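You operate a simulated robot arm through the tools that you are given. There is no shell and no other tool. Be economical: measure what you need, move in short steps, check, and stop when the job is done.

Carry out the task below with a simulated robot arm. There is one attempt and no reset: what you move stays moved.

## Task
Set the slider by the orange ticket, roll the panel to its yellow stop, then on to the green stop.
Fine: the panel on the rollers; black slider at the ticket's size first; yellow stop down, then up again, green stop down; the panel meets stop and fence each time; clamp, guide, other stops and the line's other panels, boards, crates and wooden blocks stay.

It is judged by the outcome, as a careful person would: the job done as asked, and still so three seconds after it is handed in. It fails if anything else is knocked over, pushed out of place, dropped, spilled or broken.

## Robot
A 6-joint arm with a two-finger parallel gripper on a trunk, on a base that drives. Base frame: it is fixed to the floor where the robot stands at the start and does not move with it; the origin is under the middle of the robot, x ahead of it, y to its left, z up. Lengths are in mm, angles in rad, forces in N, time in s.
With the tool pointing down near the work surface it reaches from about 200 to 380 mm from the robot's upright axis, wherever it stands. Its first joint turns from -2.007 to 2.007 rad. Places, roughly: black panel [1250, -750, 1000]; black slider [500, 200, 1000]; blue guide [1000, 1900, 900]; blue stop [-2100, 2100, 500]; brown panel [1250, -750, 1000]; fence clamp [500, 1300, 1000]; green stop [500, 1100, 1000]; grey panel [1750, 6750, 250]; infeed rollers [1100, 800, 900]; long board [1000, 750, 500]; orange crate [1500, 6250, 250]; orange stop [500, 1900, 1000]; white board [-2500, 1750, 500]; white panel [-2250, 3500, 1250]; wooden block [2000, 6250, 250]; wooden block (6x8x5 cm) [1500, -600, 800]. Payload 4.2 kg.
Tool frame: the origin (TCP) lies between the finger pads and is the grasp point; the fingertips stand 23 mm ahead of it; z points along the fingers, y is the line along which they close. The gripper opens to 94 mm. The fingers are 38 mm wide and 10 mm thick; the gripper's body (54 by 96 mm) begins 39 mm behind the TCP.
Orientation is that of the tool frame in the base frame, as a unit quaternion [x, y, z, w]. With the fingers straight down and closing along the base's y, the tool's x points along the base's -x, its y along +y and its z along -z.

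## Interface
- The arm moves only by the tool jog_arm. Its argument "commands" is a list that holds one entry, the list of rows, each a list of 7 numbers: the shift along the base's x, y, z in mm, then the turn, a rotation vector about the base's x, y, z in rad, then the finger opening in mm, from 0 to 94. In form: [[[dx, dy, dz, ax, ay, az, grip], ...]]. A call has 1 to 8 rows; each row shifts and turns the commanded pose from where the row before left it. Each row takes 0.2 s and may step no farther than 50 mm and 0.15 rad from the row before; otherwise, or with a gripper value out of range, the whole call is refused. A pose out of reach is approached as far as the arm can. The call stops where the force on the tool passes 60 N (or 10 N more than at its start, if that is more) or the arm is blocked; 0.2 s more then pass. The fingers move at their own pace (about 108 mm/s each) and stop on an object; they squeeze with about 34 N. The grip force told is the motor's: it shows also when the fingers shut on nothing. Time passes only in rows, and 0.2 s behind the last, so rows that do not move let the fingers close. It gives the time, the measured TCP pose, the force on the tool (base axes), the opening and the grip force at its end, in the units of the frame above (readings bear some noise), with the torque about the TCP (base axes, N m) and any sound that the robot's microphone picked up.
- Cameras (640 x 400 px; columns grow to the right, rows downward): "scene" is now at [227.2, 171, 1386]; the picture's right is [-0.17, -0.99, 0.00], its down [-0.71, 0.12, -0.69] and it looks along [0.68, -0.11, -0.72] (base axes); focal length 244 px, centre (320, 200). "wrist" rides on the gripper at [86, 16, -74] in the tool frame; the picture's right is [-0.18, 0.98, 0.00], its down [-0.58, -0.11, -0.81] and it looks along [-0.79, -0.15, 0.59] (tool axes); focal length 243 px, centre (320, 200). There is no depth. A picture from a camera that has moved, and an enlarged one, comes with that camera's place and axes in the base frame and with its lens. The place of the scene camera against the robot may be out by one fixed shift of up to 18 mm in any direction.
- grab_frame(camera): a new picture of that camera. It takes no simulated time.
- lift_body(by): slides the trunk up (or, below 0, down) by that many mm; the arm and the scene camera ride with it, the base frame stays. It gives what a move gives, with no picture.
- steer(legs): drives the robot by 1 to 6 legs, each [ahead, turn to the left] in mm and rad, along the robot's own axes; the way and the turn of a leg run together, so that a leg with both is an arc; at most 1500 mm and 3.142 rad a leg. The arm and the cameras ride along, it lands a little off, and it stops where it bumps. It gives what a move gives.
- pan_tilt(pan, tilt): turns the head with the scene camera to pan (to the left, within 1.396 rad either way) and tilt (down, from -0.506 to 1.204), counted from straight ahead of the robot. It gives what a move gives.
- inspect(camera, box): a new picture of the part [left, top, right, bottom] of that camera's present view, enlarged. It takes no simulated time.
- hand_in(): hands the job in; it is judged then, once.

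Work in short steps. Places have to be worked out from the pictures, the camera data and where the tool is seen: move nearer, look again, correct. Check each grasp and each placing, and mend what went wrong. You have 120 turns and 98 pictures in all, those below and enlarged ones among them. Open the gripper and draw the arm clear of the work before you hand the job in, unless the task says otherwise; then end with one line.

The tools are called after "Request:" by a JSON object that holds its "api" and its "payload". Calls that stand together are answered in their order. jog_arm: Moves the arm, as the interface text tells. Its arguments: {"type":"object","properties":{"commands":{"type":"array"}},"required":["commands"]} The other tools are called the same way: lift_body (by) slides the trunk up or down; steer (legs) drives the base; pan_tilt (pan, tilt) turns the head that bears the scene camera; grab_frame (camera) takes a picture; inspect (camera, box) takes an enlarged picture of a part of a camera's view; hand_in () hands the job in.

At the start:

```text
time: 0.0
tool_pos: [559.6, 226.1, 1135.3]
orientation: [0.0, 1.0, 0.001, 0.0]
wrist_force: [0.3, -0.4, -0.6]
torque: [0.01, 0.01, 0.04]
finger_gap: 94.2
finger_force: 0.0
trunk travel left (down, up): [-750.0, 240.0]
robot x, y, heading: [-0.4, 0.0, -0.003]
head pan, tilt: [-0.166, 0.806]
```

scene: 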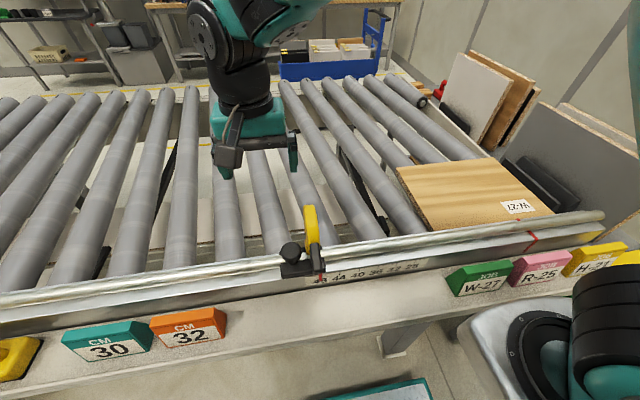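
wrist: 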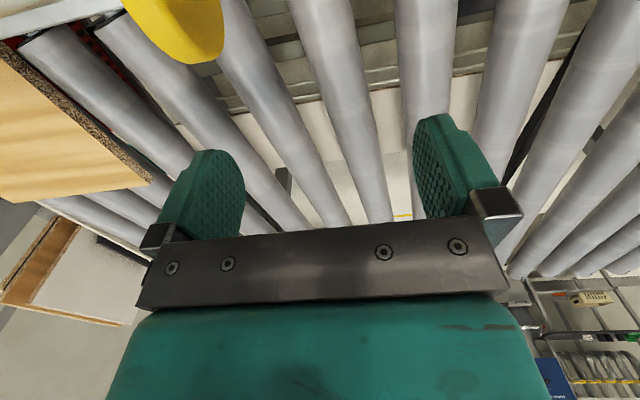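

I see the rollers, a fence with a scale, the black slider with a yellow flip stop, and an orange ticket that seems to read "CM 32". I'll enlarge the ticket and the scale.

Request:
{"api": "inspect", "payload": {"camera": "scene", "box": [230, 200, 550, 300]}}

Request:
{"api": "inspect", "payload": {"camera": "scene", "box": [0, 280, 260, 400]}}

```text
2.00 times, centred on (390, 250) of scene
camera zoom: at [227.2, 171.0, 1386.0], right [-0.17, -0.99, 0.0], down [-0.71, 0.12, -0.69], along [0.68, -0.11, -0.72], focal length 488 px, centre (180, 100)
```

zoom: 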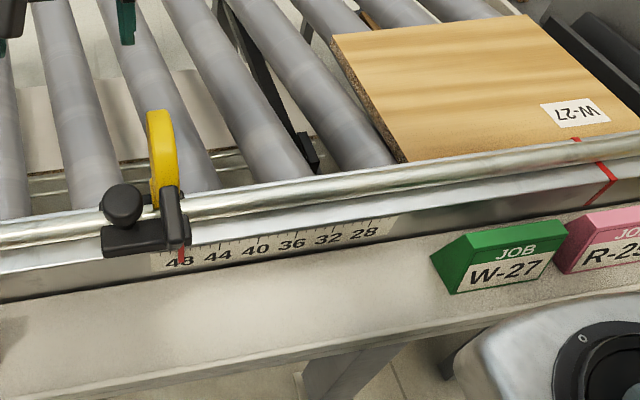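

```text
2.46 times, centred on (130, 340) of scene
camera zoom: at [227.2, 171.0, 1386.0], right [-0.17, -0.99, 0.0], down [-0.71, 0.12, -0.69], along [0.68, -0.11, -0.72], focal length 601 px, centre (788, -145)
```

zoom: 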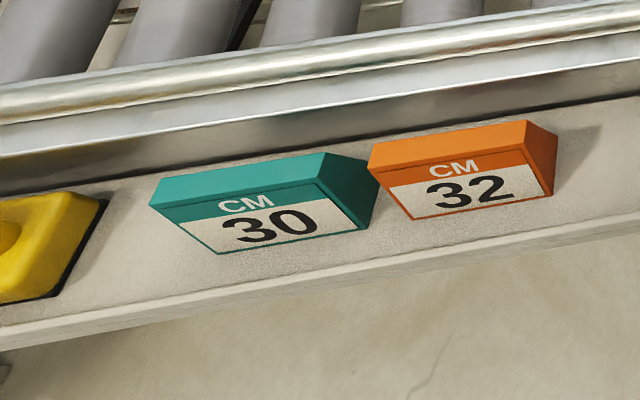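

The orange ticket reads 32 and the slider pointer is near 48, so it has to go about 160 mm toward -y. The panel on the rollers is W-27, which matches the job card. Next I look along the line to the left, where the green and orange stops and the clamp should be.

Request:
{"api": "pan_tilt", "payload": {"pan": 0.9, "tilt": 0.5}}

Request:
{"api": "grab_frame", "payload": {"camera": "scene"}}

Request:
{"api": "pan_tilt", "payload": {"pan": -0.6, "tilt": 0.7}}

Request:
{"api": "grab_frame", "payload": {"camera": "scene"}}

```text
time: 1.3
tool_pos: [558.9, 225.8, 1134.5]
orientation: [0.0, 1.0, 0.0, 0.0]
wrist_force: [0.1, -0.6, 0.6]
torque: [-0.01, -0.01, -0.01]
finger_gap: 94.0
finger_force: 0.0
trunk travel left (down, up): [-750.0, 240.0]
robot x, y, heading: [-1.1, -0.8, 0.001]
head pan, tilt: [0.901, 0.499]
```

```text
93 pictures are left
camera scene: at [204.5, 255.6, 1412.6], right [0.78, -0.62, 0.0], down [-0.3, -0.38, -0.88], along [0.55, 0.69, -0.48], focal length 244 px, centre (320, 200)
```

scene: 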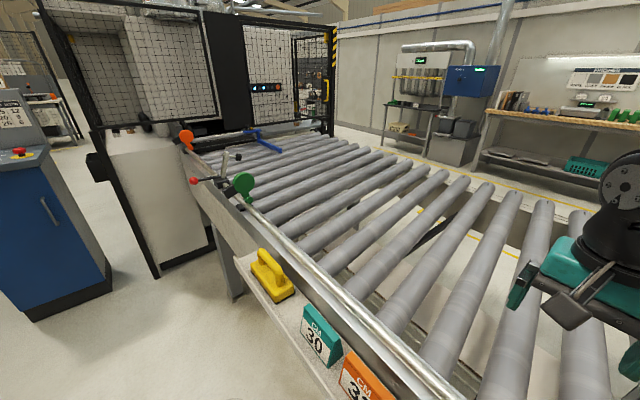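

```text
time: 2.9
tool_pos: [560.9, 225.4, 1135.2]
orientation: [0.0, 1.0, 0.0, 0.0]
wrist_force: [0.0, -0.5, 0.6]
torque: [-0.01, 0.0, 0.01]
finger_gap: 94.1
finger_force: 0.1
trunk travel left (down, up): [-750.0, 240.0]
robot x, y, heading: [-1.6, 0.5, 0.0]
head pan, tilt: [-0.6, 0.7]
```

```text
92 pictures are left
camera scene: at [218.1, 136.3, 1394.9], right [-0.56, -0.83, 0.0], down [-0.53, 0.36, -0.76], along [0.63, -0.43, -0.64], focal length 244 px, centre (320, 200)
```

scene: 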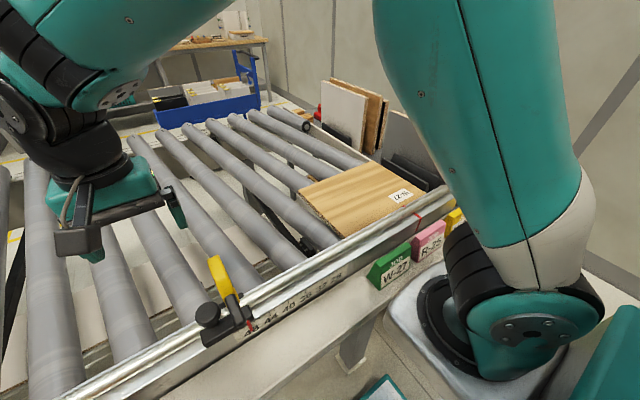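

The green stop (disc) stands up on the fence further left, just before the clamp lever. I zoom in on the slider and the yellow stop to see how they are built.

Request:
{"api": "inspect", "payload": {"camera": "scene", "box": [180, 240, 340, 340]}}

Request:
{"api": "inspect", "payload": {"camera": "scene", "box": [280, 140, 480, 265]}}

```text
4.00 times, centred on (260, 290) of scene
camera zoom: at [218.1, 136.3, 1394.9], right [-0.56, -0.83, 0.0], down [-0.53, 0.36, -0.76], along [0.63, -0.43, -0.64], focal length 977 px, centre (560, -160)
```

zoom: 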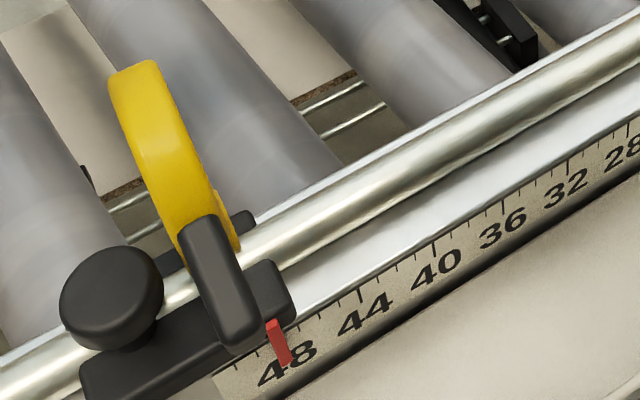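

```text
3.20 times, centred on (380, 202) of scene
camera zoom: at [218.1, 136.3, 1394.9], right [-0.56, -0.83, 0.0], down [-0.53, 0.36, -0.76], along [0.63, -0.43, -0.64], focal length 782 px, centre (128, 192)
```

zoom: 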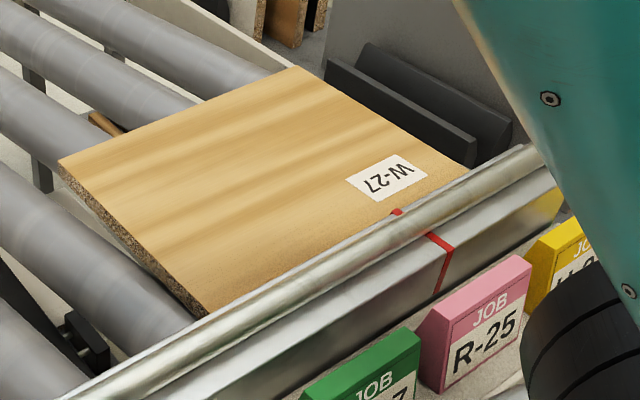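

The pointer sits at the 48 tick and the ticks are 1 cm apart. I bring the wrist camera lower and closer to the slider from the +y side for a better look.

Request:
{"api": "jog_arm", "payload": {"commands": [[[-40, 10, -25, 0, 0, 0, 94], [-40, 10, -25, 0, 0, 0, 94], [-30, 5, -20, 0, 0, 0, 94]]]}}

Request:
{"api": "grab_frame", "payload": {"camera": "wrist"}}

Request:
{"api": "pan_tilt", "payload": {"pan": 0.0, "tilt": 0.9}}

Request:
{"api": "grab_frame", "payload": {"camera": "scene"}}

```text
time: 3.7
tool_pos: [448.9, 249.4, 1067.4]
orientation: [0.0, 1.0, 0.0, 0.0]
wrist_force: [0.7, -0.7, -0.2]
torque: [0.0, 0.01, -0.05]
finger_gap: 94.1
finger_force: 0.0
trunk travel left (down, up): [-750.0, 240.0]
robot x, y, heading: [-0.9, -2.2, -0.001]
head pan, tilt: [-0.6, 0.7]
```

```text
89 pictures are left
camera wrist: at [362.9, 267.1, 1141.6], right [0.18, 0.98, 0.0], down [0.58, -0.11, 0.81], along [0.79, -0.15, -0.59], focal length 243 px, centre (320, 200)
```

wrist: 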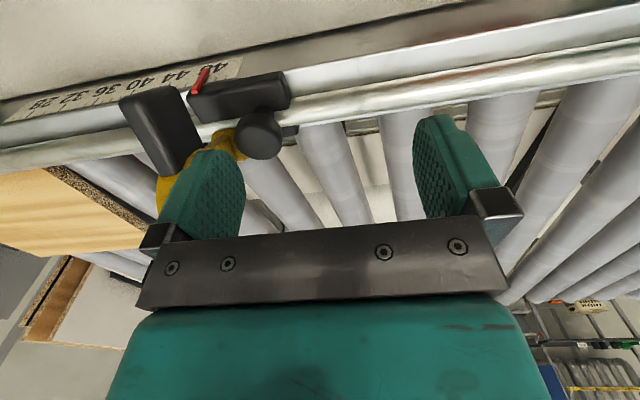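

```text
time: 4.7
tool_pos: [448.1, 251.3, 1068.0]
orientation: [-0.001, 1.0, 0.0, 0.0]
wrist_force: [0.5, 0.1, 0.2]
torque: [0.0, 0.01, -0.05]
finger_gap: 93.8
finger_force: 0.1
trunk travel left (down, up): [-750.0, 240.0]
robot x, y, heading: [-3.0, -0.1, 0.003]
head pan, tilt: [0.0, 0.901]
```

```text
88 pictures are left
camera scene: at [223.5, 184.2, 1378.7], right [0.0, -1.0, 0.0], down [-0.78, 0.0, -0.62], along [0.62, 0.0, -0.78], focal length 244 px, centre (320, 200)
```

scene: 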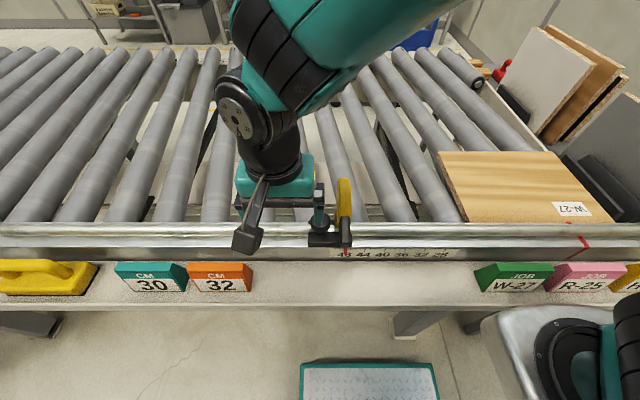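

Triangulating from both cameras, the slider knob is at about (493, 184, 961) and the stop's handle and paddle are near y≈140. I turn the tool a quarter so the fingers close along x and the gripper stays narrow along the rail.

Request:
{"api": "jog_arm", "payload": {"commands": [[[0, 0, 0, 0, 0, -0.1428, 94], [0, 0, 0, 0, 0, -0.1428, 94], [0, 0, 0, 0, 0, -0.1428, 94], [0, 0, 0, 0, 0, -0.1428, 94], [0, 0, 0, 0, 0, -0.1428, 94], [0, 0, 0, 0, 0, -0.1428, 94], [0, 0, 0, 0, 0, -0.1428, 94], [0, 0, 0, 0, 0, -0.1428, 94]]]}}

Request:
{"api": "jog_arm", "payload": {"commands": [[[15, -5, 0, 0, 0, -0.1428, 94], [15, -5, 0, 0, 0, -0.1428, 94], [15, -5, 0, 0, 0, -0.1428, 94]]]}}

Request:
{"api": "grab_frame", "payload": {"camera": "wrist"}}

```text
time: 6.5
tool_pos: [448.9, 250.3, 1066.3]
orientation: [0.542, 0.841, 0.0, 0.001]
wrist_force: [0.6, -0.6, 0.1]
torque: [-0.03, 0.0, 0.0]
finger_gap: 93.9
finger_force: 0.1
trunk travel left (down, up): [-750.0, 240.0]
robot x, y, heading: [0.1, -0.5, -0.001]
head pan, tilt: [0.0, 0.901]
```

```text
time: 7.3
tool_pos: [493.4, 235.6, 1067.2]
orientation: [0.707, 0.707, 0.0, -0.001]
wrist_force: [0.6, -0.3, -0.3]
torque: [-0.03, -0.03, 0.0]
finger_gap: 94.1
finger_force: 0.1
trunk travel left (down, up): [-750.0, 240.0]
robot x, y, heading: [-3.3, -0.7, 0.004]
head pan, tilt: [0.0, 0.901]
```

```text
87 pictures are left
camera wrist: at [512.4, 322.8, 1140.3], right [0.98, -0.19, 0.0], down [-0.11, -0.58, 0.81], along [-0.15, -0.79, -0.59], focal length 243 px, centre (320, 200)
```

wrist: 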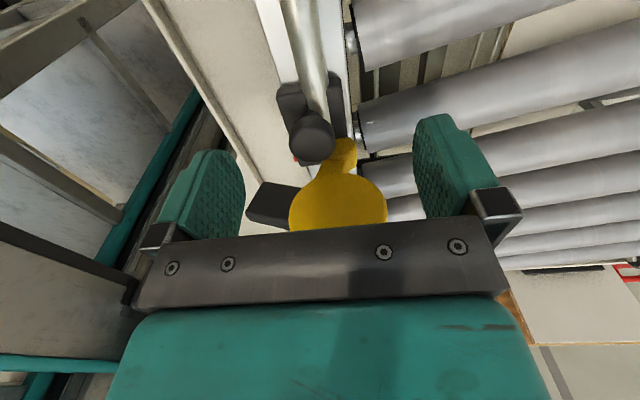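

Combining two wrist views puts the knob at about (481, 193, 980), with the paddle disc at y≈149. I move over the knob with a slight +y offset to clear the paddle, then go part-way down.

Request:
{"api": "jog_arm", "payload": {"commands": [[[-12, -33, -10, 0, 0, 0, 94], [0, 0, -30, 0, 0, 0, 94], [0, 0, -20, 0, 0, 0, 94], [0, 0, 0, 0, 0, 0, 94]]]}}

Request:
{"api": "grab_frame", "payload": {"camera": "wrist"}}

Request:
{"api": "grab_frame", "payload": {"camera": "scene"}}

```text
time: 8.1
tool_pos: [487.0, 205.1, 1025.6]
orientation: [0.709, 0.705, 0.009, 0.001]
wrist_force: [-2.4, -4.1, 35.7]
torque: [-1.42, -0.45, -0.15]
finger_gap: 93.9
finger_force: 0.0
trunk travel left (down, up): [-750.0, 240.0]
robot x, y, heading: [-3.2, -0.2, 0.002]
head pan, tilt: [0.0, 0.901]
stopped in row 3: the force on the tool passed its limit at 97 N (the readings are from after the stop); the commanded pose is now the measured one
```

```text
86 pictures are left
camera wrist: at [502.7, 291.0, 1101.9], right [0.98, -0.19, 0.01], down [-0.12, -0.59, 0.8], along [-0.14, -0.79, -0.6], focal length 243 px, centre (320, 200)
```

wrist: 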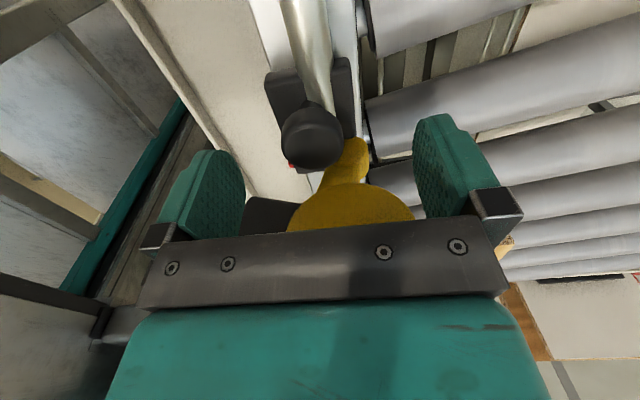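

```text
85 pictures are left
camera scene: at [222.1, 183.6, 1379.7], right [0.0, -1.0, 0.0], down [-0.78, 0.0, -0.62], along [0.62, 0.0, -0.78], focal length 244 px, centre (320, 200)
```

scene: 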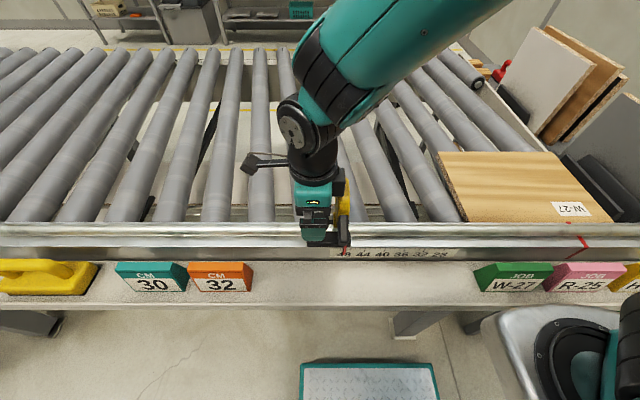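

The gripper body touched the paddle's top edge (contact torque puts it ~44 mm toward -y), and the paddle still stands. I go up, tilt the tool so its body leans away from the paddle, and look before going down.

Request:
{"api": "jog_arm", "payload": {"commands": [[[0, 10, 40, 0, 0, 0, 94], [0, 10, 10, -0.125, 0, 0, 94], [-3, 0, 0, -0.125, 0, 0, 94], [-3, 0, 0, -0.125, 0, 0, 94], [0, 0, 0, -0.125, 0, 0, 94], [0, 0, 0, 0, 0, 0, 94]]]}}

Request:
{"api": "grab_frame", "payload": {"camera": "wrist"}}

Request:
{"api": "inspect", "payload": {"camera": "scene", "box": [240, 150, 480, 300]}}

```text
time: 9.5
tool_pos: [479.4, 224.7, 1072.6]
orientation: [0.686, 0.685, -0.169, 0.176]
wrist_force: [-1.0, 0.4, 1.0]
torque: [0.03, -0.03, 0.01]
finger_gap: 93.7
finger_force: 0.0
trunk travel left (down, up): [-750.0, 240.0]
robot x, y, heading: [-0.6, -3.6, 0.001]
head pan, tilt: [0.0, 0.901]
```

```text
84 pictures are left
camera wrist: at [496.6, 336.9, 1097.8], right [0.98, -0.16, 0.1], down [-0.12, -0.13, 0.98], along [-0.14, -0.98, -0.15], focal length 243 px, centre (320, 200)
```

wrist: 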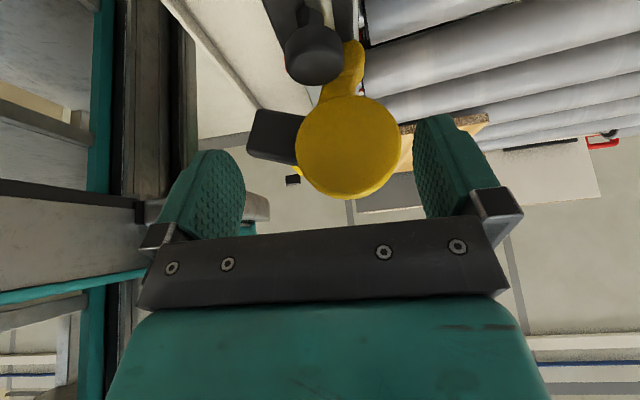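

```text
2.67 times, centred on (360, 225) of scene
camera zoom: at [223.5, 184.2, 1378.7], right [0.0, -1.0, 0.0], down [-0.78, 0.0, -0.62], along [0.62, 0.0, -0.78], focal length 651 px, centre (213, 133)
```

zoom: 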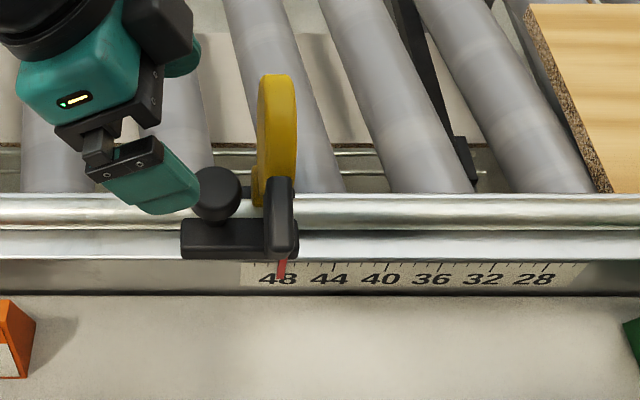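

Clear view now: the knob is between the fingers' planes at (481, 193, 978). I descend along the tool direction to it.

Request:
{"api": "jog_arm", "payload": {"commands": [[[1, -10, -30, 0, 0, 0, 94], [1, -9, -29, 0, 0, 0, 94], [0, -8, -28, 0, 0, 0, 94], [0, 0, 0, 0, 0, 0, 94]]]}}

Request:
{"api": "grab_frame", "payload": {"camera": "wrist"}}

Request:
{"api": "inspect", "payload": {"camera": "scene", "box": [240, 150, 480, 300]}}

```text
time: 10.5
tool_pos: [483.2, 196.8, 985.6]
orientation: [0.686, 0.686, -0.168, 0.177]
wrist_force: [-0.1, -0.6, -0.6]
torque: [-0.03, 0.0, 0.0]
finger_gap: 94.2
finger_force: 0.0
trunk travel left (down, up): [-750.0, 240.0]
robot x, y, heading: [-1.7, 4.7, -0.001]
head pan, tilt: [0.0, 0.901]
```

```text
82 pictures are left
camera wrist: at [500.3, 309.2, 1010.4], right [0.98, -0.16, 0.1], down [-0.12, -0.13, 0.98], along [-0.14, -0.98, -0.15], focal length 243 px, centre (320, 200)
```

wrist: 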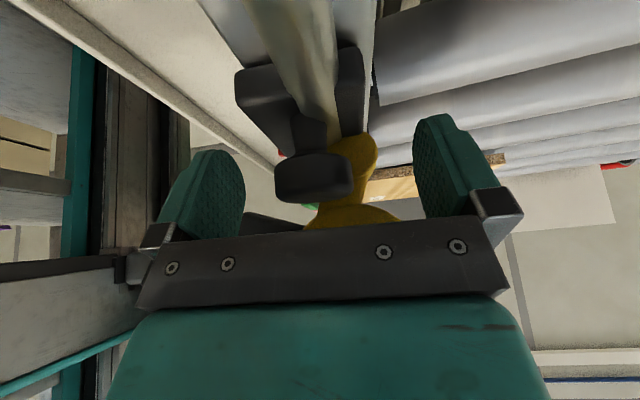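

```text
2.67 times, centred on (360, 225) of scene
camera zoom: at [223.4, 184.3, 1378.7], right [0.0, -1.0, 0.0], down [-0.78, 0.0, -0.62], along [0.62, 0.0, -0.78], focal length 651 px, centre (213, 133)
```

zoom: 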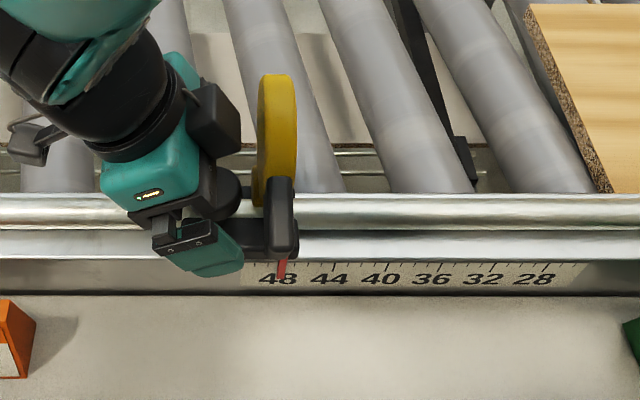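

Knob is centered between the pads (x≈482, z≈981). I close on it.

Request:
{"api": "jog_arm", "payload": {"commands": [[[0, 0, -3, 0, 0, 0, 60], [0, 0, 0, 0, 0, 0, 40], [0, 0, 0, 0, 0, 0, 25], [0, 0, 0, 0, 0, 0, 25]]]}}

```text
time: 11.5
tool_pos: [481.0, 197.7, 982.6]
orientation: [0.684, 0.687, -0.17, 0.176]
wrist_force: [-30.0, 1.3, -2.3]
torque: [-0.08, 0.54, 0.08]
finger_gap: 37.2
finger_force: 44.7
trunk travel left (down, up): [-750.0, 240.0]
robot x, y, heading: [-1.7, -1.3, 0.001]
head pan, tilt: [0.0, 0.901]
```

Gripped at 37 mm opening, though the side force of -30 N suggests I'm a little off in x. I shift a bit in -x and begin sliding toward -y.

Request:
{"api": "jog_arm", "payload": {"commands": [[[-2, 0, 0, 0, 0, 0, 25], [0, -10, 0, 0, 0, 0, 25], [0, -15, 0, 0, 0, 0, 25]]]}}

Request:
{"api": "inspect", "payload": {"camera": "scene", "box": [240, 150, 480, 300]}}

```text
time: 12.3
tool_pos: [479.4, 172.5, 981.9]
orientation: [0.686, 0.686, -0.168, 0.176]
wrist_force: [-20.6, -0.6, -21.4]
torque: [0.96, -0.16, -0.14]
finger_gap: 37.5
finger_force: 45.0
trunk travel left (down, up): [-750.0, 240.0]
robot x, y, heading: [2.8, -0.2, -0.0]
head pan, tilt: [0.0, 0.901]
```

```text
2.67 times, centred on (360, 225) of scene
camera zoom: at [223.1, 184.5, 1378.4], right [0.0, -1.0, 0.0], down [-0.78, 0.0, -0.62], along [0.62, 0.0, -0.78], focal length 651 px, centre (213, 133)
```

zoom: 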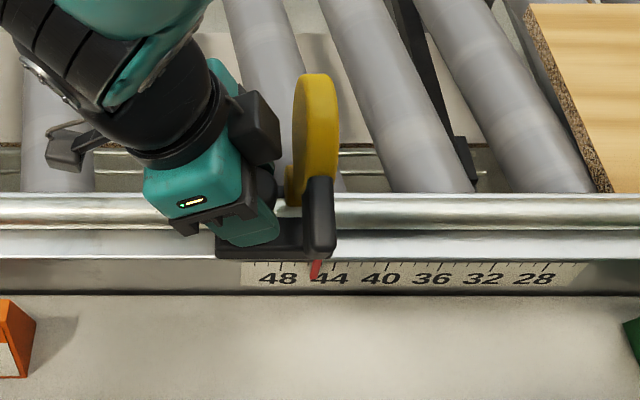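

The slider follows (pointer now about 45.4). I continue most of the way to 32.

Request:
{"api": "jog_arm", "payload": {"commands": [[[-1, -20, -1, 0, 0, 0, 25], [0, -25, 0, 0, 0, 0, 25], [0, -25, 0, 0, 0, 0, 25], [0, -25, 0, 0, 0, 0, 25], [0, -20, 0, 0, 0, 0, 25]]]}}

Request:
{"api": "inspect", "payload": {"camera": "scene", "box": [320, 190, 480, 290]}}

```text
time: 13.5
tool_pos: [479.6, 58.4, 982.2]
orientation: [0.685, 0.687, -0.167, 0.176]
wrist_force: [-0.8, 1.1, -30.2]
torque: [0.47, -0.07, 0.02]
finger_gap: 37.6
finger_force: 44.6
trunk travel left (down, up): [-750.0, 240.0]
robot x, y, heading: [-2.0, 3.5, 0.002]
head pan, tilt: [0.0, 0.901]
```

```text
4.00 times, centred on (400, 240) of scene
camera zoom: at [224.3, 184.5, 1378.5], right [0.0, -1.0, 0.0], down [-0.78, 0.0, -0.62], along [0.62, 0.0, -0.78], focal length 977 px, centre (0, 40)
```

zoom: 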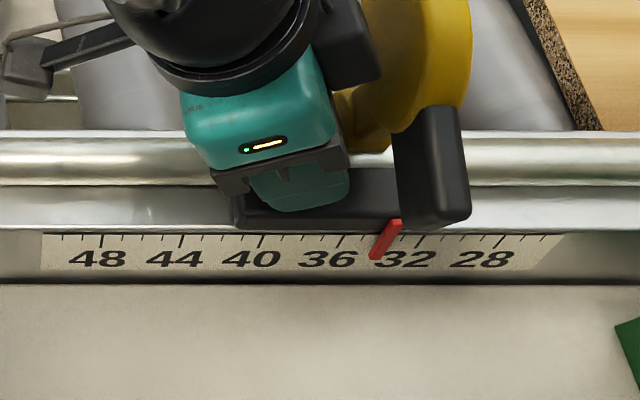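

Pointer reads about 33.7; ticks are ~20 px per cm here. I move another 17 mm and look again.

Request:
{"api": "jog_arm", "payload": {"commands": [[[0, -9, -1, 0, 0, 0, 25], [0, -8, -1, 0, 0, 0, 25], [0, 0, 0, 0, 0, 0, 25]]]}}

Request:
{"api": "inspect", "payload": {"camera": "scene", "box": [380, 230, 460, 280]}}

```text
time: 14.3
tool_pos: [479.9, 39.6, 983.0]
orientation: [0.688, 0.684, -0.166, 0.178]
wrist_force: [11.8, -3.2, 37.9]
torque: [0.01, -0.29, 0.16]
finger_gap: 37.3
finger_force: 45.1
trunk travel left (down, up): [-750.0, 240.0]
robot x, y, heading: [-0.0, -2.3, 0.0]
head pan, tilt: [0.0, 0.901]
```

```text
8.00 times, centred on (420, 255) of scene
camera zoom: at [223.1, 184.0, 1379.6], right [0.0, -1.0, 0.0], down [-0.78, 0.0, -0.62], along [0.62, 0.0, -0.78], focal length 1954 px, centre (-480, -240)
```

zoom: 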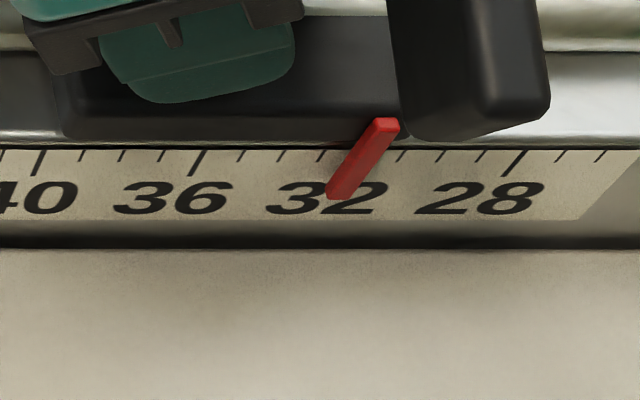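

The pointer covers the 32 tick from this oblique view. I release, back out along the tool axis, and check from the wrist camera to rule out parallax.

Request:
{"api": "jog_arm", "payload": {"commands": [[[0, 0, 1, 0, 0, 0, 60], [0, 0, 0, 0, 0, 0, 94], [0, 9, 28, 0, 0, 0, 94], [0, 10, 30, 0, 0, 0, 94], [0, 10, 30, 0, 0, 0, 94], [0, 10, 0, 0.125, 0, 0, 94], [0, 10, 0, 0.125, 0, 0, 94]]]}}

Request:
{"api": "inspect", "payload": {"camera": "scene", "box": [320, 180, 480, 280]}}

Request:
{"api": "grab_frame", "payload": {"camera": "wrist"}}

```text
time: 15.9
tool_pos: [478.7, 90.2, 1069.4]
orientation: [0.703, 0.701, -0.081, 0.09]
wrist_force: [0.4, -0.4, 0.1]
torque: [-0.05, 0.0, 0.01]
finger_gap: 94.1
finger_force: 0.0
trunk travel left (down, up): [-750.0, 240.0]
robot x, y, heading: [0.7, 1.5, 0.002]
head pan, tilt: [0.0, 0.901]
```

```text
4.00 times, centred on (400, 230) of scene
camera zoom: at [223.5, 184.4, 1378.7], right [0.0, -1.0, 0.0], down [-0.78, 0.0, -0.62], along [0.62, 0.0, -0.78], focal length 977 px, centre (0, 80)
```

zoom: 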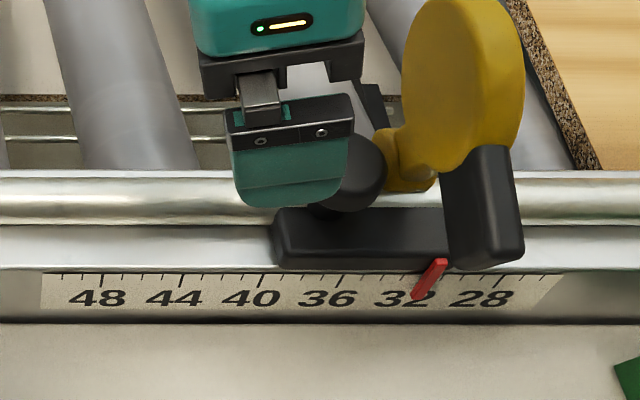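

```text
76 pictures are left
camera wrist: at [495.8, 191.8, 1121.6], right [0.98, -0.18, 0.06], down [-0.12, -0.37, 0.92], along [-0.14, -0.91, -0.39], focal length 243 px, centre (320, 200)
```

wrist: 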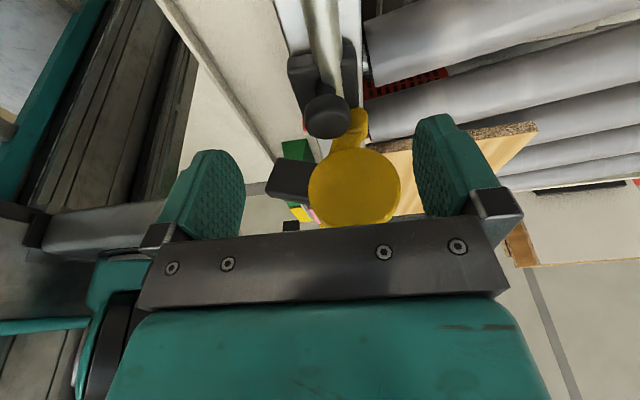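

The pointer looks close to 32, maybe slightly past. I untilt and turn the gripper back so the wrist camera looks at the scale from in front.

Request:
{"api": "jog_arm", "payload": {"commands": [[[-5, 0, 25, 0.125, 0, 0, 94], [-5, 0, 15, 0.125, 0, 0, 94], [0, 0, 0, 0, 0, 0.1428, 60], [0, 0, 0, 0, 0, 0.1428, 30], [0, 0, 0, 0, 0, 0.1428, 0], [0, 0, 0, 0, 0, 0.1428, 0], [0, 0, 0, 0, 0, 0.1428, 0], [0, 0, 0, 0, 0, 0.1428, 0]]]}}

Request:
{"api": "jog_arm", "payload": {"commands": [[[0, -25, 0, 0, 0, 0.1428, 0], [0, -25, 0, 0, 0, 0.1428, 0], [0, -25, 0, 0, 0, 0.1428, 0], [0, -25, 0, 0, 0, 0.1428, 0], [-10, -10, 0, 0, 0, 0.1428, 0], [-10, -10, 0, 0, 0, 0, 0]]]}}

Request:
{"api": "grab_frame", "payload": {"camera": "wrist"}}

```text
time: 17.7
tool_pos: [468.5, 89.1, 1109.8]
orientation: [0.351, 0.937, 0.006, -0.003]
wrist_force: [-0.5, 0.8, -0.9]
torque: [-0.05, 0.01, 0.0]
finger_gap: 0.0
finger_force: 33.7
trunk travel left (down, up): [-750.0, 240.0]
robot x, y, heading: [2.1, 2.7, -0.008]
head pan, tilt: [0.0, 0.901]
```

```text
time: 19.1
tool_pos: [448.0, -29.4, 1110.1]
orientation: [0.0, 1.0, 0.007, -0.004]
wrist_force: [0.3, 0.5, 0.0]
torque: [-0.03, -0.01, 0.01]
finger_gap: 0.1
finger_force: 34.2
trunk travel left (down, up): [-750.0, 240.0]
robot x, y, heading: [2.0, -0.3, -0.004]
head pan, tilt: [0.0, 0.901]
```

```text
75 pictures are left
camera wrist: at [363.6, -14.1, 1184.5], right [0.19, 0.98, 0.01], down [0.59, -0.12, 0.8], along [0.79, -0.14, -0.6], focal length 243 px, centre (320, 200)
```

wrist: 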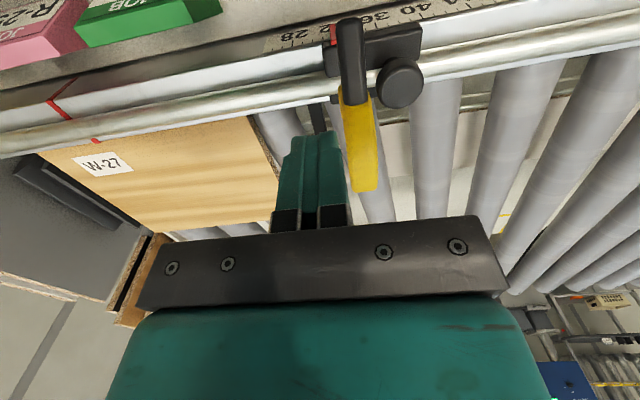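

The red pointer is visible beside the handle; I zoom in on it.

Request:
{"api": "inspect", "payload": {"camera": "wrist", "box": [250, 0, 410, 100]}}

Request:
{"api": "inspect", "payload": {"camera": "scene", "box": [380, 230, 460, 280]}}

```text
4.00 times, centred on (330, 50) of wrist
camera zoom: at [363.6, -14.1, 1184.5], right [0.19, 0.98, 0.01], down [0.59, -0.12, 0.8], along [0.79, -0.14, -0.6], focal length 970 px, centre (280, 800)
```

zoom: 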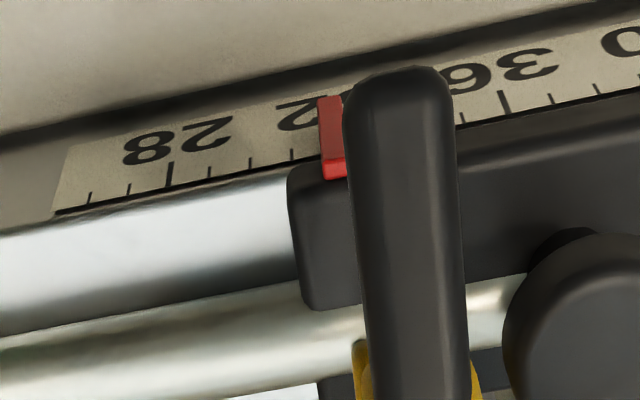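

```text
8.00 times, centred on (420, 255) of scene
camera zoom: at [223.6, 184.4, 1378.7], right [0.0, -1.0, 0.0], down [-0.78, 0.0, -0.62], along [0.62, 0.0, -0.78], focal length 1954 px, centre (-480, -240)
```

zoom: 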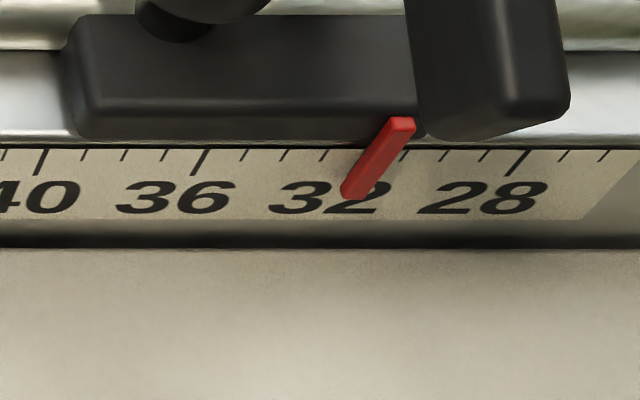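

From the front the pointer sits on the 32 tick, so the slider is set. Now the yellow stop: disc center ≈(495, -4, 1029), hinge ≈(515, 940), and the handle points outward. I'll push the upper disc edge toward +x with closed fingertips above the handle.

Request:
{"api": "jog_arm", "payload": {"commands": [[[-15, 24, 0, 0, 0, 0, 0], [0, 0, -38, 0, 0, 0, 0], [15, 0, 0, 0, 0, 0, 0], [15, 0, 5, 0, 0, 0, 0]]]}}

Request:
{"api": "grab_frame", "payload": {"camera": "wrist"}}

Request:
{"api": "grab_frame", "payload": {"camera": "scene"}}

```text
time: 20.1
tool_pos: [479.1, 1.0, 1083.1]
orientation: [0.001, 1.0, 0.005, -0.004]
wrist_force: [-0.5, 0.6, 0.4]
torque: [-0.01, -0.03, -0.06]
finger_gap: 0.0
finger_force: 34.0
out of reach, approached as far as the arm can: row 2
trunk travel left (down, up): [-750.0, 240.0]
robot x, y, heading: [4.6, -0.9, -0.001]
head pan, tilt: [0.0, 0.901]
```

```text
72 pictures are left
camera wrist: at [394.5, 18.3, 1158.2], right [0.19, 0.98, 0.01], down [0.59, -0.12, 0.8], along [0.79, -0.14, -0.6], focal length 243 px, centre (320, 200)
```

wrist: 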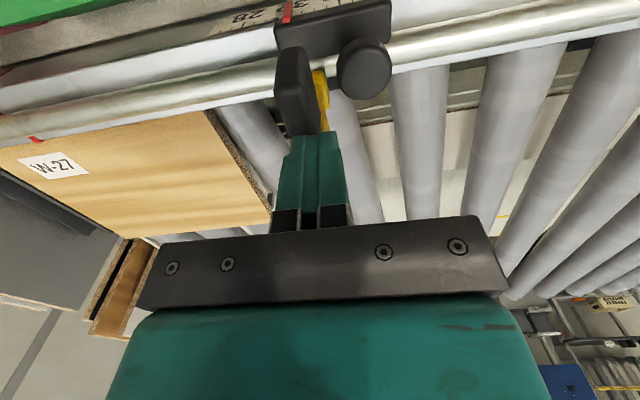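

```text
71 pictures are left
camera scene: at [223.4, 184.3, 1378.3], right [0.0, -1.0, 0.0], down [-0.78, 0.0, -0.62], along [0.62, 0.0, -0.78], focal length 244 px, centre (320, 200)
```

scene: 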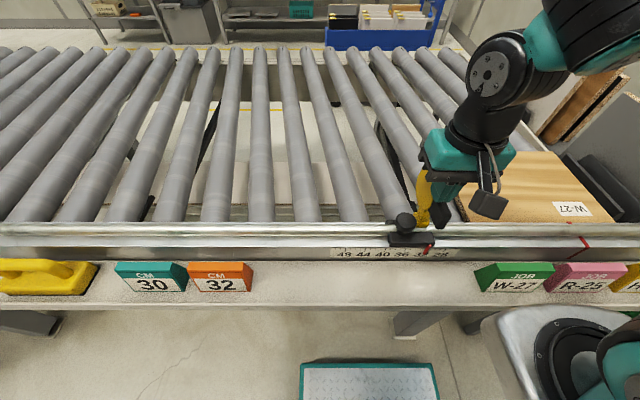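

The stop seems to have begun tipping. I keep pushing +x.

Request:
{"api": "jog_arm", "payload": {"commands": [[[15, -4, 0, 0, 0, 0, 0], [15, 0, 0, 0, 0, 0, 0], [0, 0, 0, 0, 0, 0, 0]]]}}

Request:
{"api": "inspect", "payload": {"camera": "scene", "box": [360, 150, 520, 250]}}

```text
time: 20.9
tool_pos: [510.9, -2.2, 1084.0]
orientation: [0.001, 1.0, 0.006, -0.004]
wrist_force: [1.2, 0.5, 2.3]
torque: [0.0, -0.04, 0.04]
finger_gap: 0.0
finger_force: 34.2
trunk travel left (down, up): [-750.0, 240.0]
robot x, y, heading: [0.1, 0.2, 0.001]
head pan, tilt: [0.0, 0.901]
```

```text
4.00 times, centred on (440, 200) of scene
camera zoom: at [223.5, 184.3, 1378.7], right [0.0, -1.0, 0.0], down [-0.78, 0.0, -0.62], along [0.62, 0.0, -0.78], focal length 977 px, centre (-160, 200)
```

zoom: 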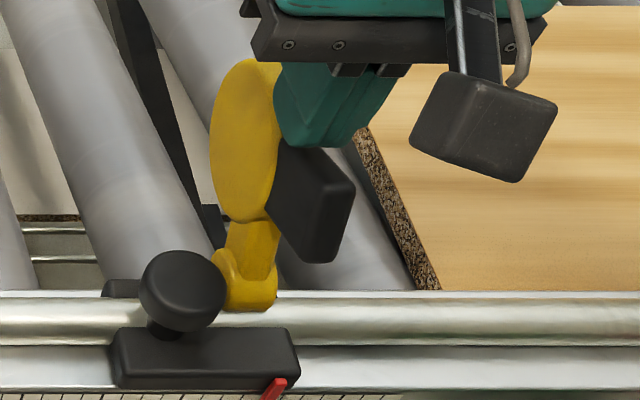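

The stop tips well; its disc sits slightly more to +y than my fingers. I shift +5 in y and continue.

Request:
{"api": "jog_arm", "payload": {"commands": [[[15, 0, -3, 0, 0, 0, 0], [15, 0, -5, 0, 0, 0, 0], [0, 0, 0, 0, 0, 0, 0]]]}}

Request:
{"api": "inspect", "payload": {"camera": "scene", "box": [360, 150, 520, 250]}}

```text
time: 21.7
tool_pos: [541.6, -1.6, 1078.5]
orientation: [0.001, 1.0, 0.006, 0.0]
wrist_force: [12.8, -2.4, 52.1]
torque: [-0.14, 0.69, -0.06]
finger_gap: 0.2
finger_force: 33.7
trunk travel left (down, up): [-750.0, 240.0]
robot x, y, heading: [-0.8, 0.7, 0.002]
head pan, tilt: [0.0, 0.901]
```

```text
4.00 times, centred on (440, 200) of scene
camera zoom: at [222.8, 184.1, 1379.5], right [0.0, -1.0, 0.0], down [-0.78, 0.0, -0.62], along [0.62, 0.0, -0.78], focal length 977 px, centre (-160, 200)
```

zoom: 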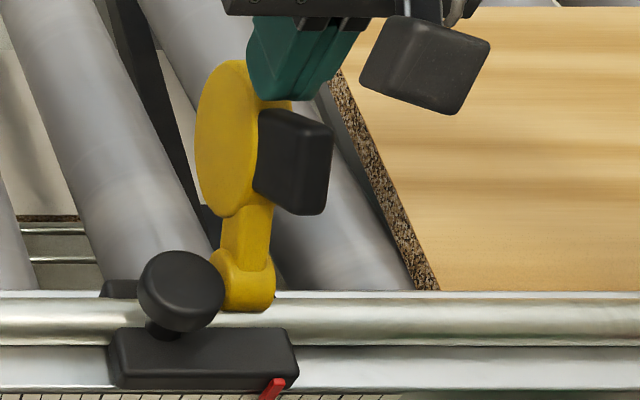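

I'm now pressing from above (52 N), so I lift, step back behind the handle, and push the handle's outer face toward +x instead.

Request:
{"api": "jog_arm", "payload": {"commands": [[[-10, 0, 25, 0, 0, 0, 0], [-40, -10, 0, 0, 0, 0, 0], [-25, 0, 0, 0, 0, 0, 0], [0, 0, -30, 0, 0, 0, 0], [0, 0, -20, 0, 0, 0, 0], [0, 0, 0, 0, 0, 0, 0]]]}}

Request:
{"api": "grab_frame", "payload": {"camera": "wrist"}}

Request:
{"api": "inspect", "payload": {"camera": "scene", "box": [360, 150, 520, 250]}}

```text
time: 23.1
tool_pos: [466.9, -11.2, 1049.7]
orientation: [0.002, 1.0, 0.006, -0.004]
wrist_force: [0.0, 0.2, -1.0]
torque: [0.01, -0.01, 0.0]
finger_gap: 0.4
finger_force: 34.0
trunk travel left (down, up): [-750.0, 240.0]
robot x, y, heading: [2.4, -0.6, 0.001]
head pan, tilt: [0.0, 0.901]
```

```text
68 pictures are left
camera wrist: at [381.8, 4.7, 1125.2], right [0.19, 0.98, 0.01], down [0.59, -0.12, 0.8], along [0.79, -0.14, -0.6], focal length 243 px, centre (320, 200)
```

wrist: 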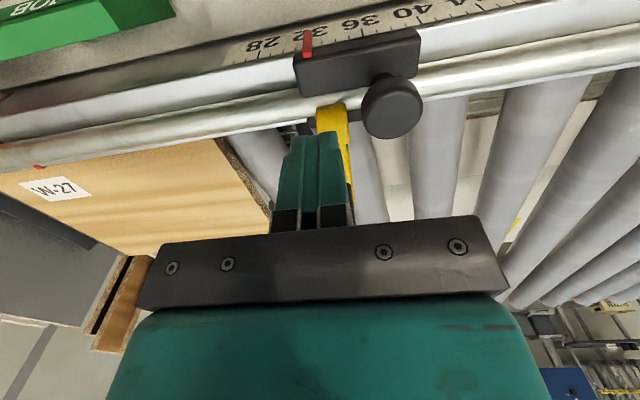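

```text
4.00 times, centred on (440, 200) of scene
camera zoom: at [223.4, 184.2, 1378.7], right [0.0, -1.0, 0.0], down [-0.78, 0.0, -0.62], along [0.62, 0.0, -0.78], focal length 977 px, centre (-160, 200)
```

zoom: 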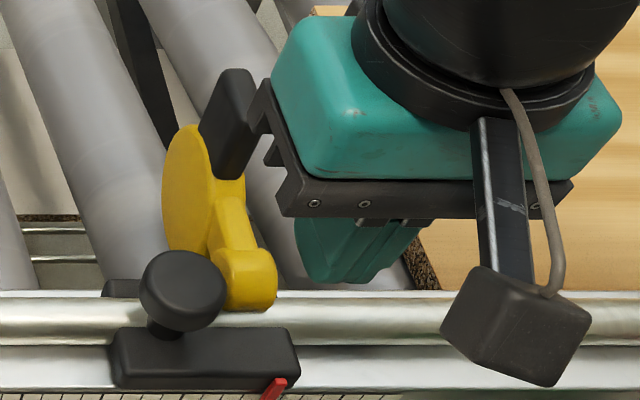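

The stop has fallen down by itself: the handle is upright and the disc lies toward the rollers. I lift the arm clear and check the stop, the pointer and the panel's right end.

Request:
{"api": "jog_arm", "payload": {"commands": [[[0, -20, 40, 0, 0, 0, 0], [0, -40, 20, 0, 0, 0, 0], [0, -40, 20, 0, 0, 0, 0], [0, -40, 20, 0, 0, 0, 0], [0, -40, 0, 0, 0, 0, 0], [0, -40, 0, 0, 0, 0, 0]]]}}

Request:
{"api": "pan_tilt", "payload": {"pan": -0.5, "tilt": 0.75}}

Request:
{"api": "grab_frame", "payload": {"camera": "scene"}}

Request:
{"api": "grab_frame", "payload": {"camera": "wrist"}}

```text
time: 24.5
tool_pos: [465.7, -234.9, 1151.2]
orientation: [0.001, 1.0, 0.005, -0.004]
wrist_force: [0.2, -0.2, -0.1]
torque: [-0.04, -0.01, -0.03]
finger_gap: 0.0
finger_force: 33.9
trunk travel left (down, up): [-750.0, 240.0]
robot x, y, heading: [2.2, 2.1, -0.003]
head pan, tilt: [0.0, 0.901]
```

```text
time: 25.4
tool_pos: [467.7, -233.3, 1151.7]
orientation: [0.002, 1.0, 0.006, -0.003]
wrist_force: [-1.0, -0.2, -0.1]
torque: [-0.01, -0.02, 0.0]
finger_gap: 0.0
finger_force: 34.2
trunk travel left (down, up): [-750.0, 240.0]
robot x, y, heading: [-2.7, -1.8, 0.001]
head pan, tilt: [-0.499, 0.75]
```

```text
66 pictures are left
camera scene: at [220.8, 144.6, 1390.6], right [-0.48, -0.88, 0.0], down [-0.6, 0.33, -0.73], along [0.64, -0.35, -0.68], focal length 244 px, centre (320, 200)
```

scene: 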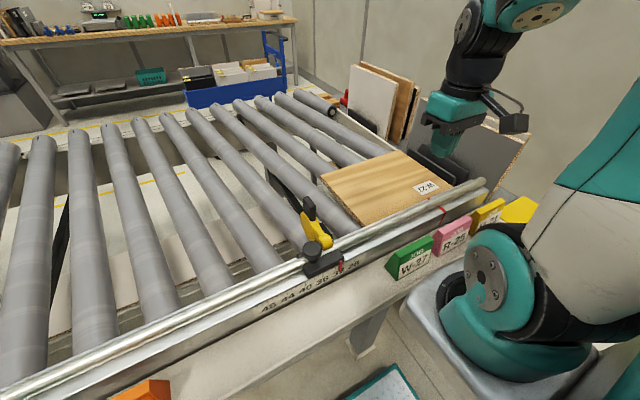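

```text
65 pictures are left
camera wrist: at [381.8, -218.1, 1226.0], right [0.19, 0.98, 0.01], down [0.59, -0.12, 0.8], along [0.79, -0.14, -0.6], focal length 243 px, centre (320, 200)
```

wrist: 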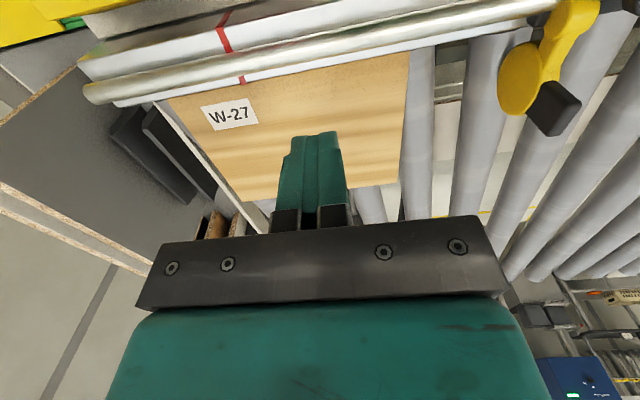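

With the wrist camera, the panel spans x≈517–752 and y≈-442…-138, and the stop's disc lies in its path at y≈-3. I'll drag the panel by pressing closed fingertips lightly on its top, since that also lets me pull it against the fence. First I move above a point near its near edge.

Request:
{"api": "jog_arm", "payload": {"commands": [[[26, 0, -40, 0, 0, 0, 0], [26, 4, -40, 0, 0, 0, 0], [26, 4, -40, 0, 0, 0, 0], [0, 0, -20, 0, 0, 0, 0], [0, 0, -15, 0, 0, 0, 0], [0, 0, 0, 0, 0, 0, 0]]]}}

Request:
{"api": "grab_frame", "payload": {"camera": "wrist"}}

Request:
{"api": "inspect", "payload": {"camera": "scene", "box": [280, 130, 520, 280]}}

```text
time: 26.8
tool_pos: [543.7, -225.1, 996.2]
orientation: [0.002, 1.0, 0.006, -0.005]
wrist_force: [0.1, 0.3, -0.2]
torque: [-0.01, 0.01, -0.02]
finger_gap: 0.0
finger_force: 33.8
trunk travel left (down, up): [-750.0, 240.0]
robot x, y, heading: [-2.3, -1.6, -0.001]
head pan, tilt: [-0.499, 0.75]
```

```text
64 pictures are left
camera wrist: at [459.4, -208.5, 1070.9], right [0.19, 0.98, 0.01], down [0.59, -0.12, 0.8], along [0.79, -0.14, -0.6], focal length 243 px, centre (320, 200)
```

wrist: 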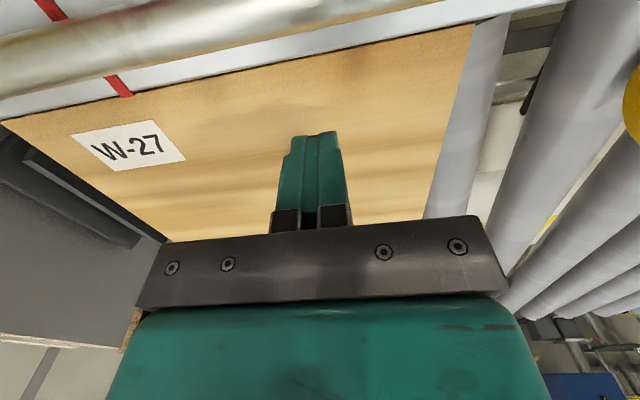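

```text
2.67 times, centred on (400, 205) of scene
camera zoom: at [220.7, 144.5, 1390.6], right [-0.48, -0.88, 0.0], down [-0.6, 0.33, -0.73], along [0.64, -0.35, -0.68], focal length 651 px, centre (107, 187)
```

zoom: 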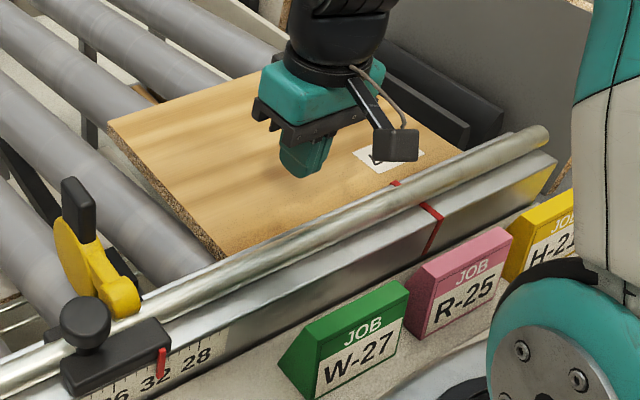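

I descend in small steps to find the panel top.

Request:
{"api": "jog_arm", "payload": {"commands": [[[0, 0, -15, 0, 0, 0, 0], [0, 0, -8, 0, 0, 0, 0], [0, 0, -5, 0, 0, 0, 0], [0, 0, -4, 0, 0, 0, 0]]]}}

```text
time: 27.8
tool_pos: [543.2, -225.5, 963.4]
orientation: [0.002, 1.0, 0.006, -0.004]
wrist_force: [-0.6, 0.2, -0.4]
torque: [0.01, 0.0, 0.03]
finger_gap: 0.0
finger_force: 34.1
trunk travel left (down, up): [-750.0, 240.0]
robot x, y, heading: [-2.5, -0.6, 0.002]
head pan, tilt: [-0.499, 0.75]
```

No contact yet at tip z≈940; I go lower gently.

Request:
{"api": "jog_arm", "payload": {"commands": [[[0, 0, -4, 0, 0, 0, 0], [0, 0, -3, 0, 0, 0, 0], [0, 0, -3, 0, 0, 0, 0]]]}}

```text
time: 28.6
tool_pos: [544.2, -225.0, 952.7]
orientation: [0.001, 1.0, 0.006, -0.004]
wrist_force: [-0.3, -0.5, -0.2]
torque: [0.01, 0.0, 0.02]
finger_gap: 0.2
finger_force: 34.0
trunk travel left (down, up): [-750.0, 240.0]
robot x, y, heading: [-2.7, 0.4, 0.001]
head pan, tilt: [-0.499, 0.75]
```

Still no contact at tip z≈930; continuing.

Request:
{"api": "jog_arm", "payload": {"commands": [[[0, 0, -3, 0, 0, 0, 0], [0, 0, -3, 0, 0, 0, 0], [0, 0, -2, 0, 0, 0, 0]]]}}

Request:
{"api": "inspect", "payload": {"camera": "wrist", "box": [220, 80, 420, 205]}}

```text
time: 29.4
tool_pos: [544.9, -223.4, 945.7]
orientation: [0.002, 1.0, 0.006, -0.004]
wrist_force: [0.2, -0.3, -0.6]
torque: [0.03, -0.01, 0.03]
finger_gap: 0.0
finger_force: 34.0
trunk travel left (down, up): [-750.0, 240.0]
robot x, y, heading: [-1.2, -0.7, 0.001]
head pan, tilt: [-0.499, 0.75]
```

```text
3.20 times, centred on (320, 142) of wrist
camera zoom: at [458.8, -208.6, 1021.0], right [0.19, 0.98, 0.01], down [0.59, -0.12, 0.8], along [0.79, -0.14, -0.6], focal length 776 px, centre (320, 384)
```

zoom: 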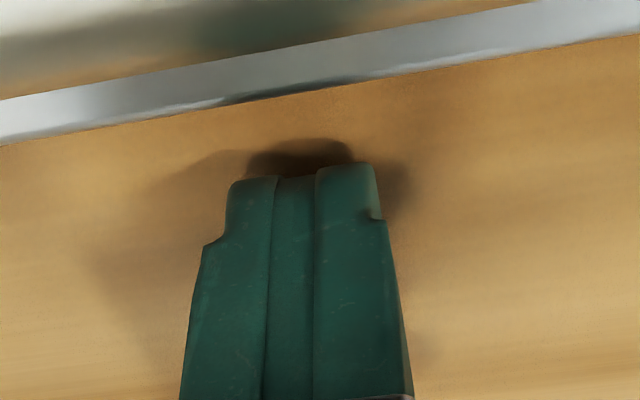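

The tip shadow is close; a few millimetres remain.

Request:
{"api": "jog_arm", "payload": {"commands": [[[0, 0, -3, 0, 0, 0, 0], [0, 0, -2, 0, 0, 0, 0]]]}}

Request:
{"api": "jog_arm", "payload": {"commands": [[[0, 0, -2, 0, 0, 0, 0], [0, 0, -1, 0, 0, 0, 0]]]}}

```text
time: 30.0
tool_pos: [542.0, -225.7, 943.3]
orientation: [0.001, 1.0, 0.004, -0.001]
wrist_force: [-5.8, -0.8, 34.8]
torque: [-0.07, -0.49, 0.12]
finger_gap: 0.2
finger_force: 33.8
trunk travel left (down, up): [-750.0, 240.0]
robot x, y, heading: [1.7, -0.1, -0.001]
head pan, tilt: [-0.499, 0.75]
```

```text
time: 30.4
tool_pos: [542.9, -226.3, 943.0]
orientation: [0.002, 1.0, 0.004, 0.0]
wrist_force: [-11.4, -0.7, 41.6]
torque: [-0.14, 0.02, 0.22]
finger_gap: 0.0
finger_force: 34.0
trunk travel left (down, up): [-750.0, 240.0]
robot x, y, heading: [1.8, 1.0, -0.0]
head pan, tilt: [-0.499, 0.75]
stopped in row 2: the force on the tool passed its limit at 65 N (the readings are from after the stop); the commanded pose is now the measured one
```

Contact at tip z≈920. I ease off slightly and start dragging toward +y.

Request:
{"api": "jog_arm", "payload": {"commands": [[[0, 0, 0, 0, 0, 0, 0], [0, 8, 0, 0, 0, 0, 0], [0, 12, 0, 0, 0, 0, 0], [0, 15, 0, 0, 0, 0, 0]]]}}

Request:
{"api": "inspect", "payload": {"camera": "scene", "box": [280, 130, 520, 280]}}

```text
time: 31.0
tool_pos: [543.6, -219.5, 943.6]
orientation: [0.004, 1.0, 0.002, -0.002]
wrist_force: [-14.8, -1.2, 41.8]
torque: [-0.09, -0.44, 0.19]
finger_gap: 0.0
finger_force: 34.3
trunk travel left (down, up): [-750.0, 240.0]
robot x, y, heading: [1.9, 2.7, -0.004]
head pan, tilt: [-0.499, 0.75]
stopped in row 3: the force on the tool passed its limit at 65 N (the readings are from after the stop); the commanded pose is now the measured one
```

```text
2.67 times, centred on (400, 205) of scene
camera zoom: at [218.7, 144.6, 1390.8], right [-0.48, -0.88, 0.0], down [-0.6, 0.33, -0.73], along [0.64, -0.35, -0.68], focal length 651 px, centre (107, 187)
```

zoom: 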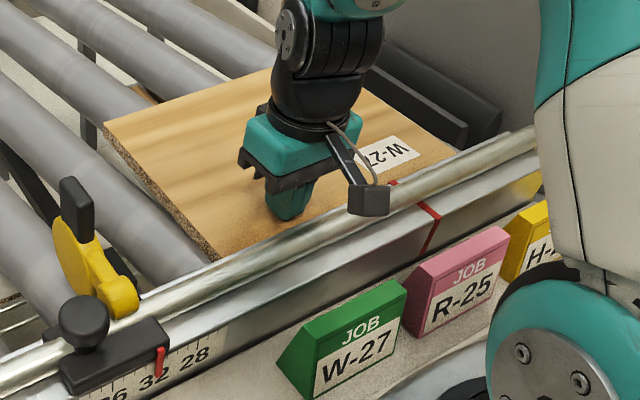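

The panel follows. I raise 1 mm to lower the pressing force and keep dragging in small steps.

Request:
{"api": "jog_arm", "payload": {"commands": [[[0, 0, 1.5, 0, 0, 0, 0], [0, 10, 0.5, 0, 0, 0, 0], [0, 12, 0, 0, 0, 0, 0], [0, 12, 0, 0, 0, 0, 0]]]}}

```text
time: 32.0
tool_pos: [544.9, -184.2, 942.1]
orientation: [0.002, 1.0, 0.004, -0.002]
wrist_force: [0.7, -0.5, 0.4]
torque: [0.0, -0.05, 0.0]
finger_gap: 0.0
finger_force: 34.0
trunk travel left (down, up): [-750.0, 240.0]
robot x, y, heading: [-2.4, -1.3, -0.002]
head pan, tilt: [-0.499, 0.75]
```

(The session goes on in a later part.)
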